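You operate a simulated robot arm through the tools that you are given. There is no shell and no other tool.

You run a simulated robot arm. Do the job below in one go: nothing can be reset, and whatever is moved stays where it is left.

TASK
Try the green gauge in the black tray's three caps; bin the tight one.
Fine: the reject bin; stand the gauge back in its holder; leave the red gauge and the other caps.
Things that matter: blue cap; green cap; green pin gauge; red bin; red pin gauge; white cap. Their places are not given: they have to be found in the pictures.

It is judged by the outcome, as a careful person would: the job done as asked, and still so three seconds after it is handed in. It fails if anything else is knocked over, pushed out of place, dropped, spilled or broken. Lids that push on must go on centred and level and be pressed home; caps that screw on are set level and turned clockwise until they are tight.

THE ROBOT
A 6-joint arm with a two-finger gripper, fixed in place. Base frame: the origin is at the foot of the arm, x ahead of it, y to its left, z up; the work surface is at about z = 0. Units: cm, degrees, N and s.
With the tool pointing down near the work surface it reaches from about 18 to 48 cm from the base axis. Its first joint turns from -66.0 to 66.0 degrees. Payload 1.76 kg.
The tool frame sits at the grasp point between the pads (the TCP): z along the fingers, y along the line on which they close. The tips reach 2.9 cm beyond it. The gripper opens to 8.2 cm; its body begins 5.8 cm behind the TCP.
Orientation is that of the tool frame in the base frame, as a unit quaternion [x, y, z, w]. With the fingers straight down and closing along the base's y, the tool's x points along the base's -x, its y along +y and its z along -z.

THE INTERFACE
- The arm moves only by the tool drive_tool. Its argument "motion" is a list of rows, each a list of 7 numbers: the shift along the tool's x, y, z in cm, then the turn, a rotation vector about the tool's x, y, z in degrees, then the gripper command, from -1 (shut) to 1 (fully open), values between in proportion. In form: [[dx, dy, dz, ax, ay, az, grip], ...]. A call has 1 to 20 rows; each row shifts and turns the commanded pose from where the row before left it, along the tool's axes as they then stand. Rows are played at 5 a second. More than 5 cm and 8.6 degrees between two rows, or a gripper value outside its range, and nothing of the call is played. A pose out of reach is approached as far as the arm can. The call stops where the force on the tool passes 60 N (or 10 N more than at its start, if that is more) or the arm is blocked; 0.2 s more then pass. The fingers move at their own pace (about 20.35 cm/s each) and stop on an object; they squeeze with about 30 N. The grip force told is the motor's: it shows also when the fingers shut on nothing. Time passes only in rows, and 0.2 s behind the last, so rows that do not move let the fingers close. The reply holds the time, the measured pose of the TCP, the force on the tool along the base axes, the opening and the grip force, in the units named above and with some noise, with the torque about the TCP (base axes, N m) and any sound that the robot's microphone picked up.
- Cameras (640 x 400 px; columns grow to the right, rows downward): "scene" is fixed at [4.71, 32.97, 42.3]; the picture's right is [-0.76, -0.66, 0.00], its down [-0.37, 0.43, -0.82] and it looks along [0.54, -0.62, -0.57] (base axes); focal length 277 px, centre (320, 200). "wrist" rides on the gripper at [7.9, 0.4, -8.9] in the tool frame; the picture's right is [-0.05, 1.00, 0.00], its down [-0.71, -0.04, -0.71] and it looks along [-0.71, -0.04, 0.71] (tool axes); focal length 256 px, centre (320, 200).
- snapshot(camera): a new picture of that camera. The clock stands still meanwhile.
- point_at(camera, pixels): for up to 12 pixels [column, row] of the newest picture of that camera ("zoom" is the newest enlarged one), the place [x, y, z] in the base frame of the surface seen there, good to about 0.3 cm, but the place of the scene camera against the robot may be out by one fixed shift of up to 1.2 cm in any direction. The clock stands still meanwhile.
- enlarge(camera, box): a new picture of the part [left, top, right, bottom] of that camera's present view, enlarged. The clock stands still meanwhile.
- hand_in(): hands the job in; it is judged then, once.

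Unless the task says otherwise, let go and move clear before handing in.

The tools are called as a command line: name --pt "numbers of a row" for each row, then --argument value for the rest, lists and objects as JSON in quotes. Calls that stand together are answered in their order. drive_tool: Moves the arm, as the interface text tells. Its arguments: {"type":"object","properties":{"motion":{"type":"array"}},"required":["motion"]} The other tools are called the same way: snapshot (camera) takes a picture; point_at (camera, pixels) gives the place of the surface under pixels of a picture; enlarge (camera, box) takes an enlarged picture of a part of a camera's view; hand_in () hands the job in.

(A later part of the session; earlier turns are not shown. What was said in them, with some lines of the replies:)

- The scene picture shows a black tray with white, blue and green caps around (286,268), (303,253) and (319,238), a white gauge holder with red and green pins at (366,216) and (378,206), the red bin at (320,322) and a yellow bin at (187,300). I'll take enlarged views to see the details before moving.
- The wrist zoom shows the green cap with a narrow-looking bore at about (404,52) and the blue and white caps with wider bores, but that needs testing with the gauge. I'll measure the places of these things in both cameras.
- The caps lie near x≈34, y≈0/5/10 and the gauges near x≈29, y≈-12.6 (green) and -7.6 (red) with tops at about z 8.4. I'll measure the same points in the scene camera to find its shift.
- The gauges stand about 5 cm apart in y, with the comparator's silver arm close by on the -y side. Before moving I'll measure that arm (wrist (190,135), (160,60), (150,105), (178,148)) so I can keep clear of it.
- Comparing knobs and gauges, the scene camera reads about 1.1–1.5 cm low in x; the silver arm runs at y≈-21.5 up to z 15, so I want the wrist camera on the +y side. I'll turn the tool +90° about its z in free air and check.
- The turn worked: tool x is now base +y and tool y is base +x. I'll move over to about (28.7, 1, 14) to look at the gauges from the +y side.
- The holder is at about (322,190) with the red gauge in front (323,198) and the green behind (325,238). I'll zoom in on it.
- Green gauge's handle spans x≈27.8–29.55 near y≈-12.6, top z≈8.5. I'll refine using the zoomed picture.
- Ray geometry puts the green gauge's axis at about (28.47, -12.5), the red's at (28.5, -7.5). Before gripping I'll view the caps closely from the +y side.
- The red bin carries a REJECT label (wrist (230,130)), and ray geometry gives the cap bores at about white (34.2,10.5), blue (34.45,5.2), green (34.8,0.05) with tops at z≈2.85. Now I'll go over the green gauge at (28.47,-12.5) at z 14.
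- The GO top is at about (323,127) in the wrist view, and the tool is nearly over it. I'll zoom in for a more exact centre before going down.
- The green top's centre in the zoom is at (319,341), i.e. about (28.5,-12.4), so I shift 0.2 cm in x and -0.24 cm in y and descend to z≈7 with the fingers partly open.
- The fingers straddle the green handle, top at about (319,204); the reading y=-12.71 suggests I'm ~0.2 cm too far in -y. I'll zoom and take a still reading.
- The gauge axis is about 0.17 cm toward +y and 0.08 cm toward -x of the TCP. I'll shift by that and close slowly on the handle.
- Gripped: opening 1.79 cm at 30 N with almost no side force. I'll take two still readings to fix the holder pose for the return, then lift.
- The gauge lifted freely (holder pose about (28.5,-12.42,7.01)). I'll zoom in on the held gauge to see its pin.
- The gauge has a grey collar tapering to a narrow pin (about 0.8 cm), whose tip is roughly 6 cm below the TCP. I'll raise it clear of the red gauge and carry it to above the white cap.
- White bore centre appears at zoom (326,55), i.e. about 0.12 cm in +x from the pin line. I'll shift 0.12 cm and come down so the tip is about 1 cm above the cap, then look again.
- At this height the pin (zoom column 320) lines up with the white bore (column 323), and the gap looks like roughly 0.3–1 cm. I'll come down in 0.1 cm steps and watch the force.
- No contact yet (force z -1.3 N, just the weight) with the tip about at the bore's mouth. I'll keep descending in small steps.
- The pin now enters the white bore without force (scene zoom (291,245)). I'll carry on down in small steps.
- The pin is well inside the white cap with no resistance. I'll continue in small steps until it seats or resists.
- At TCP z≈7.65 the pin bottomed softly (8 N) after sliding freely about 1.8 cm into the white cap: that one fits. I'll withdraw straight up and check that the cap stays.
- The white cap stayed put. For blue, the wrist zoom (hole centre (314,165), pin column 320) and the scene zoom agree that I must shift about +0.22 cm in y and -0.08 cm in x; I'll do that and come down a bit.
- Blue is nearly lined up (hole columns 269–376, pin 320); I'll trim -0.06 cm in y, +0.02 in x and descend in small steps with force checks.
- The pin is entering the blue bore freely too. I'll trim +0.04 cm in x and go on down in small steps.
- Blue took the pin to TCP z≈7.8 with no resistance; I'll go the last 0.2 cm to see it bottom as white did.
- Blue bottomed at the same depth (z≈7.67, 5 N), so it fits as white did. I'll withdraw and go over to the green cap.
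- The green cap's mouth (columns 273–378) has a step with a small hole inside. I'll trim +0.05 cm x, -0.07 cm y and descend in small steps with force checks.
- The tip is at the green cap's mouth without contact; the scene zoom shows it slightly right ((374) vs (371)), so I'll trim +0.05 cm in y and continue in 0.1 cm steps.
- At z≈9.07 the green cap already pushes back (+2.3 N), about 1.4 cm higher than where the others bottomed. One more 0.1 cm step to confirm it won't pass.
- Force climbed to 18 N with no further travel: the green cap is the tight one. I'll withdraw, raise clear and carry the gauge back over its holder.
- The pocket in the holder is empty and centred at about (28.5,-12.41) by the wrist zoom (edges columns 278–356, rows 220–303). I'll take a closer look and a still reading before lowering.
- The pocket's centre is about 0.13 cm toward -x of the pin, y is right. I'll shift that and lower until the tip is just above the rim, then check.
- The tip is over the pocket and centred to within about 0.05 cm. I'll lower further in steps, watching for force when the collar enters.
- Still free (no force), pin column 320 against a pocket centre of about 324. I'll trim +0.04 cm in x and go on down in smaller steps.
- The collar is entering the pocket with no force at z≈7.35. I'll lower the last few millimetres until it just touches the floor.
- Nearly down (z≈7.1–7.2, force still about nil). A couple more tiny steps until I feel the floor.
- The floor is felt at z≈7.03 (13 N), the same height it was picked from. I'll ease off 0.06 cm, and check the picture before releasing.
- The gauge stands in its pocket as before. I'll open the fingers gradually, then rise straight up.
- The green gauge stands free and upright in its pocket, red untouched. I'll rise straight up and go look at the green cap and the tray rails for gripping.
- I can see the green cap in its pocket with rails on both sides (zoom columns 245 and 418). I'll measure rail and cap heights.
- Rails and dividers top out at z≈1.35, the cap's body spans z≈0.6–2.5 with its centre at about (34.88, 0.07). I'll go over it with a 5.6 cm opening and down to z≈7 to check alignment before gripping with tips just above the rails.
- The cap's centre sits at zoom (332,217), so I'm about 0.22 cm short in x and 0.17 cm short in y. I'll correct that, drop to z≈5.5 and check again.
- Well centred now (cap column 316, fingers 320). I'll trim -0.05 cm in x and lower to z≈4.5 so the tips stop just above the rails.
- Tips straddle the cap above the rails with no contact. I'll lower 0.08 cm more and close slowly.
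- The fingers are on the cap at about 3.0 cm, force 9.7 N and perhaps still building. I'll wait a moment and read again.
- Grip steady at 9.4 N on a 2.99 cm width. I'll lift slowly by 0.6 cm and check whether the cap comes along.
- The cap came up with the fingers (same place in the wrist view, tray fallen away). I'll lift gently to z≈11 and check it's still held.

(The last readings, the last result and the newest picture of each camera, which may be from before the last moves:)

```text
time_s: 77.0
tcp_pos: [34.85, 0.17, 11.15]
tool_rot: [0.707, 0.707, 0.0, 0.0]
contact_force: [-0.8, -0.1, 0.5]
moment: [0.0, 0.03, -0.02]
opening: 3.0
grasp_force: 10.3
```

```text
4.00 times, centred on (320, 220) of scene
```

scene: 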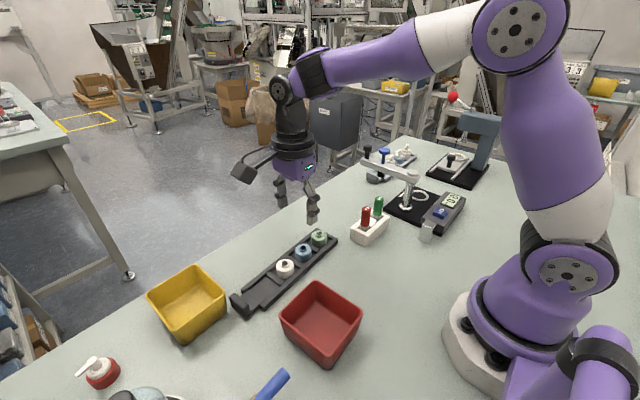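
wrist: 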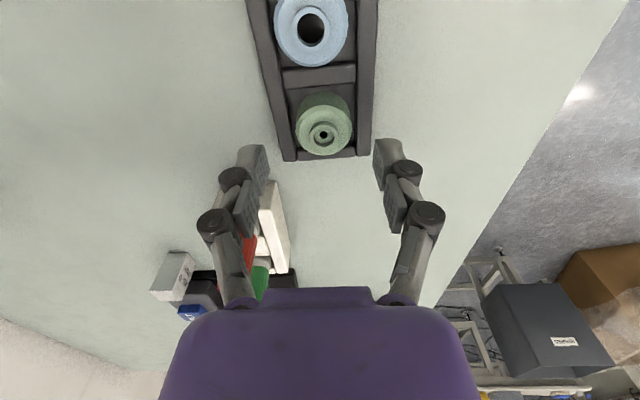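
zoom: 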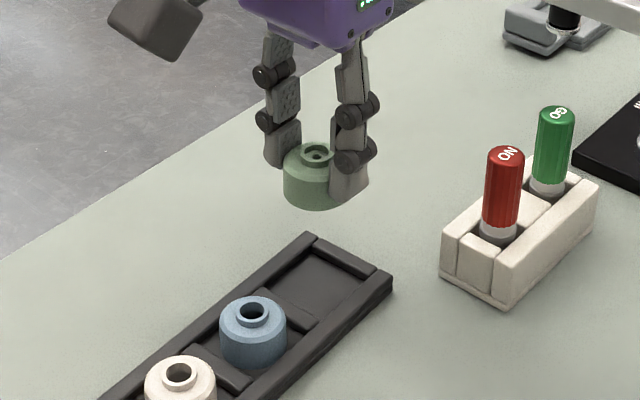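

The cap is held squarely and the tray pocket is empty. I'll carry it at z≈11 to above the red bin, around (21, 15).

drive_tool --pt "0.7 -0.7 0 0 0 0 -1" --pt "1.4 -1.3 0 0 0 0 -1" --pt "1.8 -1.7 0 0 0 0 -1" --pt "1.8 -1.7 0 0 0 0 -1" --pt "1.8 -1.7 0 0 0 0 -1" --pt "1.8 -1.7 0 0 0 0 -1" --pt "1.8 -1.7 0 0 0 0 -1" --pt "1.8 -1.7 0 0 0 0 -1" --pt "1.2 -1.1 0 0 0 0 -1" --pt "0.6 -0.5 0 0 0 0 -1" --pt "0 0 0 0 0 0 -1" --pt "0 0 0 0 0 0 -1"

snapshot --camera "wrist"

snapshot --camera "scene"

```text
time_s: 79.6
tcp_pos: [21.08, 14.85, 11.08]
tool_rot: [0.708, 0.707, 0.0, 0.0]
contact_force: [-0.2, 0.5, 0.3]
moment: [-0.01, 0.02, -0.01]
opening: 2.97
grasp_force: 10.0
```

```text
taken
```

wrist: 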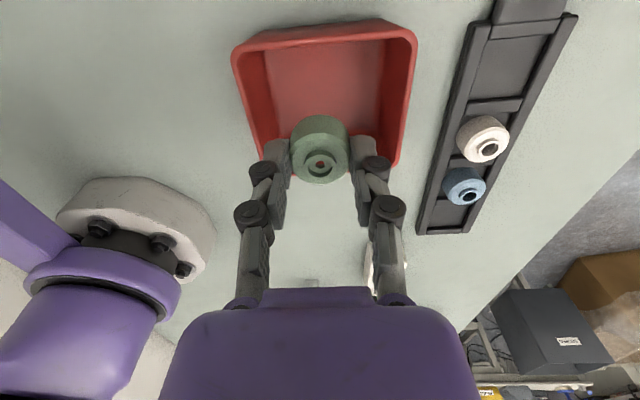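

```text
taken
```

scene: 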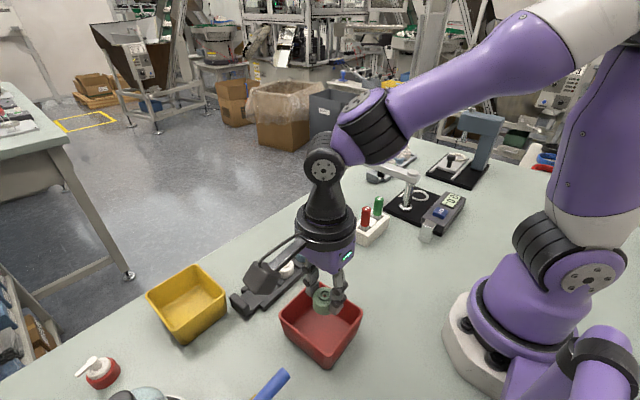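

The cap is over the red bin, whose rim runs about x 16.9–26, y 11–19.2. I'll nudge to its centre and lower to z≈7.5, then check clearance to the walls.

drive_tool --pt "0.2 0.3 0 0 0 0 -1" --pt "0 0 0.8 0 0 0 -1" --pt "0 0 1 0 0 0 -1" --pt "0 0 1 0 0 0 -1" --pt "0 0 0.8 0 0 0 -1" --pt "0 0 0 0 0 0 -1" --pt "0 0 0 0 0 0 -1"

snapshot --camera "wrist"

enlarge --camera "scene" --box '[260, 240, 380, 370]'

```text
time_s: 81.2
tcp_pos: [21.45, 15.14, 7.54]
tool_rot: [0.708, 0.707, 0.001, 0.0]
contact_force: [-0.1, -0.6, 0.2]
moment: [-0.02, 0.01, 0.01]
opening: 3.03
grasp_force: 10.5
```

```text
taken
```

wrist: 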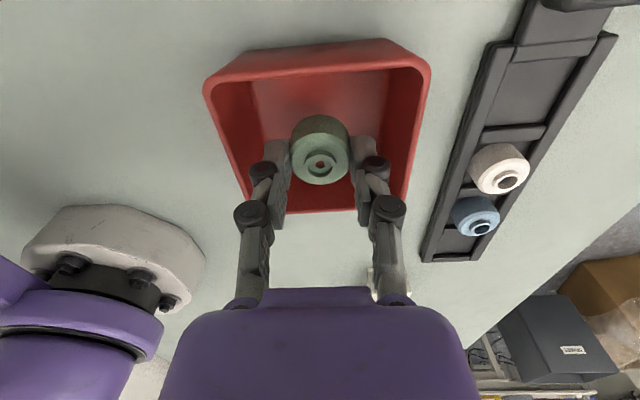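

```text
3.08 times, centred on (320, 305) of scene
```

zoom: 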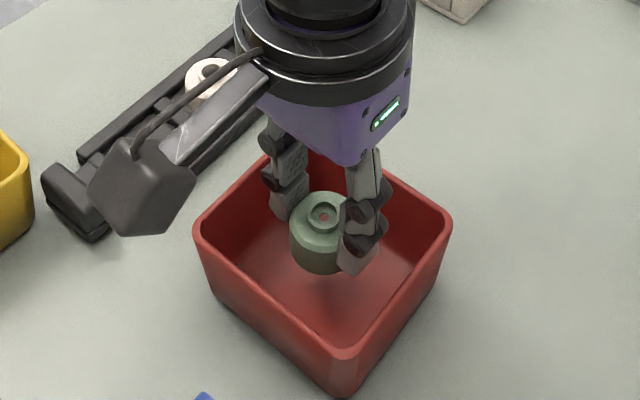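

There is good clearance to all bin walls. I'll lower further in small steps to z≈4.8 so the cap is just above the bin floor.

drive_tool --pt "0 0 0.6 0 0 0 -1" --pt "0 0 0.6 0 0 0 -1" --pt "0 0 0.6 0 0 0 -1" --pt "0 0 0.4 0 0 0 -1" --pt "0 0 0.3 0 0 0 -1" --pt "0 0 0 0 0 0 -1"

drive_tool --pt "0 0 0.15 0 0 0 -1" --pt "0 0 0 0 0 0 -1"

enlarge --camera "scene" --box '[260, 240, 380, 370]'

snapshot --camera "wrist"

```text
time_s: 82.6
tcp_pos: [21.45, 15.17, 5.09]
tool_rot: [0.707, 0.707, 0.0, -0.001]
contact_force: [0.4, 0.8, 0.2]
moment: [0.0, 0.01, -0.01]
opening: 3.02
grasp_force: 9.5
```

```text
time_s: 83.2
tcp_pos: [21.46, 15.12, 4.9]
tool_rot: [0.708, 0.706, 0.001, -0.001]
contact_force: [-0.3, 0.4, 0.1]
moment: [0.02, -0.01, -0.01]
opening: 3.01
grasp_force: 9.6
```

```text
3.08 times, centred on (320, 305) of scene
```

zoom: 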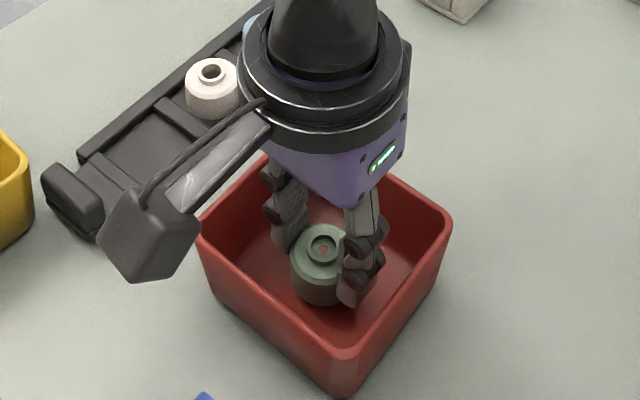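

```text
taken
```

wrist: 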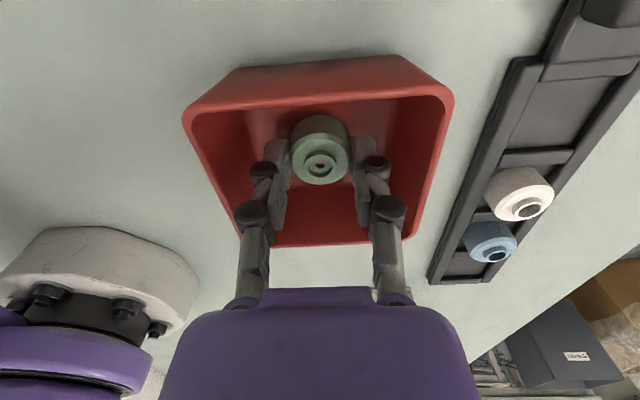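

No contact yet at z≈4.9. I'll lower in 0.1 cm steps till the cap touches the bin floor.

drive_tool --pt "0 0 0.1 0 0 0 -1" --pt "0 0 0.1 0 0 0 -1" --pt "0 0 0.1 0 0 0 -1" --pt "0 0 0 0 0 0 -1"

drive_tool --pt "0 0 0.1 0 0 0 -1" --pt "0 0 0.1 0 0 0 -1" --pt "0 0 0 0 0 0 -1"

```text
time_s: 84.2
tcp_pos: [21.4, 15.06, 4.64]
tool_rot: [0.707, 0.707, 0.0, 0.0]
contact_force: [0.6, 0.7, -0.8]
moment: [-0.01, 0.01, 0.0]
opening: 3.01
grasp_force: 10.1
```

```text
time_s: 85.0
tcp_pos: [21.44, 15.19, 4.34]
tool_rot: [0.707, 0.707, 0.0, 0.0]
contact_force: [-0.3, 0.0, -0.4]
moment: [0.02, 0.03, -0.03]
opening: 3.02
grasp_force: 9.9
```

Still free at z≈4.35. A few more tiny steps.

drive_tool --pt "0 0 0.1 0 0 0 -1" --pt "0 0 0 0 0 0 -1"

drive_tool --pt "0 0 0.1 0 0 0 -1" --pt "0 0 0 0 0 0 -1"

enlarge --camera "scene" --box '[260, 240, 380, 370]'

```text
time_s: 85.6
tcp_pos: [21.38, 15.08, 4.23]
tool_rot: [0.707, 0.707, 0.0, 0.0]
contact_force: [-0.8, -0.4, -0.2]
moment: [0.02, -0.01, 0.0]
opening: 3.04
grasp_force: 9.4
```

```text
time_s: 86.2
tcp_pos: [21.58, 15.07, 4.22]
tool_rot: [0.707, 0.707, -0.001, -0.001]
contact_force: [-0.1, -0.2, 0.7]
moment: [0.01, -0.01, 0.0]
opening: 3.01
grasp_force: 10.1
```

```text
3.08 times, centred on (320, 305) of scene
```

zoom: 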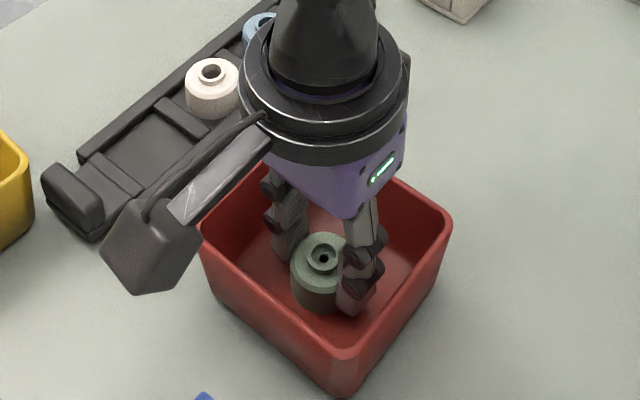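

The cap is practically on the bin floor (z≈4.17). I'll open gently, then rise straight out.

drive_tool --pt "0 0 0 0 0 0 -0.27" --pt "0 0 0 0 0 0 -0.24" --pt "0 0 0 0 0 0 -0.18" --pt "0 0 0 0 0 0 -0.1" --pt "0 0 0 0 0 0 0.05" --pt "0 0 0 0 0 0 0.08" --pt "0 0 0 0 0 0 0.08"

enlarge --camera "wrist" --box '[180, 60, 460, 240]'

enlarge --camera "scene" --box '[260, 240, 380, 370]'

```text
time_s: 87.8
tcp_pos: [21.48, 15.23, 4.16]
tool_rot: [0.707, 0.707, -0.001, 0.0]
contact_force: [-0.1, -0.9, 1.0]
moment: [-0.01, 0.01, 0.01]
opening: 4.42
grasp_force: 0.0
```

```text
2.22 times, centred on (320, 150) of wrist
```

zoom: 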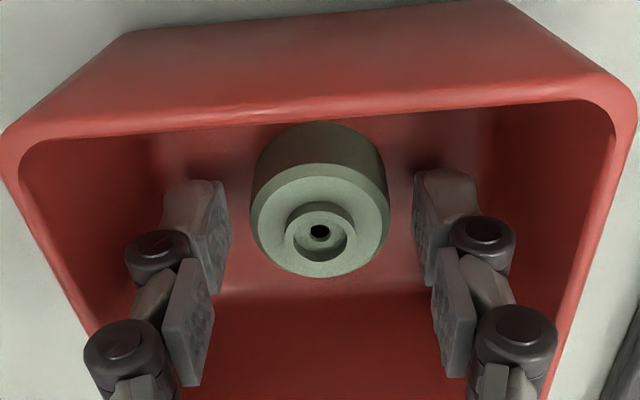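

```text
3.08 times, centred on (320, 305) of scene
```

zoom: 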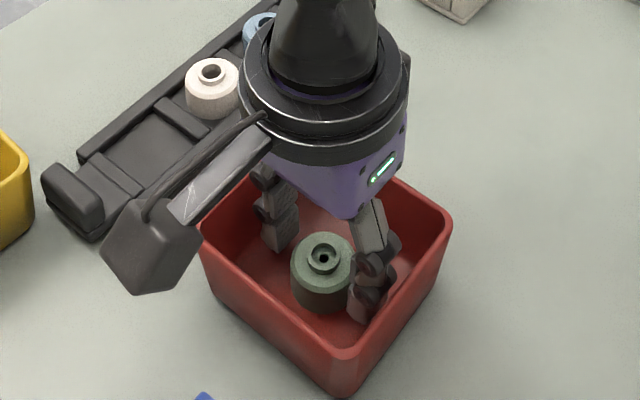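

The cap is resting upright on the bin floor, free of both fingers. I'll rise straight out of the bin and check the whole scene.

drive_tool --pt "0 0 -0.5 0 0 0 0.08" --pt "0 0 -1 0 0 0 0.08" --pt "0 0 -1.5 0 0 0 0.08" --pt "0 0 -2 0 0 0 0.08" --pt "0 0 -2 0 0 0 0.08" --pt "0 0 -2 0 0 0 0.08" --pt "0 0 -2 0 0 0 0.08" --pt "0 0 -2 0 0 0 0.08" --pt "0 3 0 0 0 0 0.08" --pt "0 3 0 0 0 0 0.08" --pt "0 3 0 0 0 0 0.08" --pt "0 0 0 0 0 0 0.08" --pt "0 0 0 0 0 0 0.08"

snapshot --camera "scene"

snapshot --camera "wrist"

enlarge --camera "scene" --box '[220, 170, 480, 370]'

```text
time_s: 90.6
tcp_pos: [30.42, 15.17, 17.3]
tool_rot: [0.707, 0.707, 0.0, 0.0]
contact_force: [0.1, -0.8, 0.8]
moment: [-0.01, 0.0, 0.02]
opening: 4.43
grasp_force: 0.0
```

```text
taken
```

scene: 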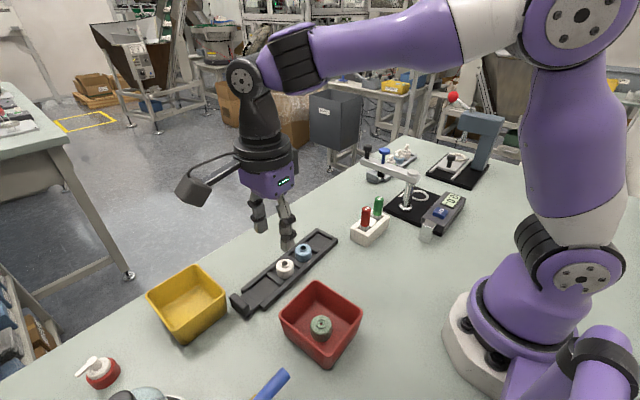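

```text
taken
```

wrist: 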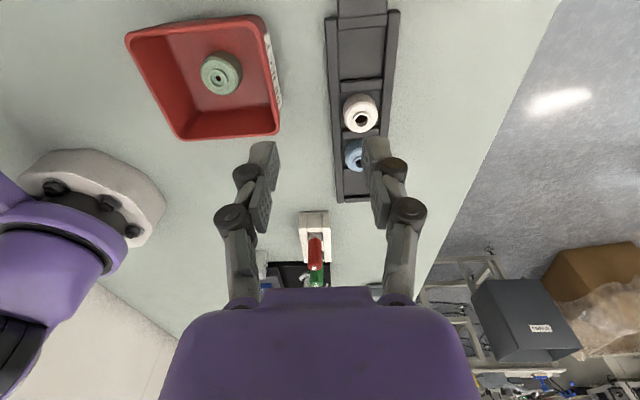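

```text
2.00 times, centred on (350, 270) of scene
```

zoom: 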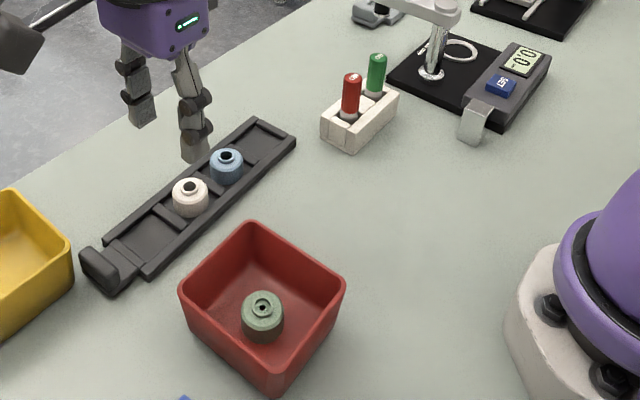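

The green cap sits in the red REJECT bin (scene (321,327)), white and blue remain in the tray, and both gauges stand in the holder. One last zoom on the gauges before handing in.

enlarge --camera "scene" --box '[340, 180, 420, 250]'

```text
5.71 times, centred on (380, 215) of scene
```

zoom: 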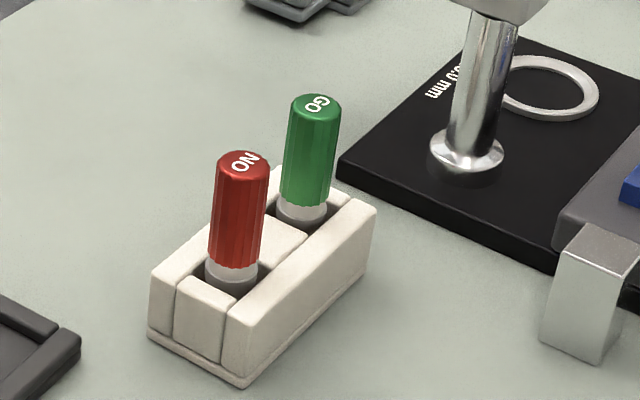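

The zoom shows the green gauge back exactly as at the start and the red untouched, with the gripper empty and clear. I'm handing the job in.

hand_in

```text
The job is handed in.
```

The green cap was the tight one, and it is now in the red bin marked REJECT. I've handed the job in.

- **White and blue caps:** the green gauge slid in freely and bottomed at the same depth in both, so I left them in the black tray.
- **Green cap:** the gauge stopped about 1.4 cm short of where it bottomed in the others. The force rose to about 18 N with no further travel.
- **Gauges:** the green gauge is standing upright in its holder again, and I didn't touch the red one.

The last pictures before hand-in show nothing knocked over or out of place, with the gripper empty and clear.
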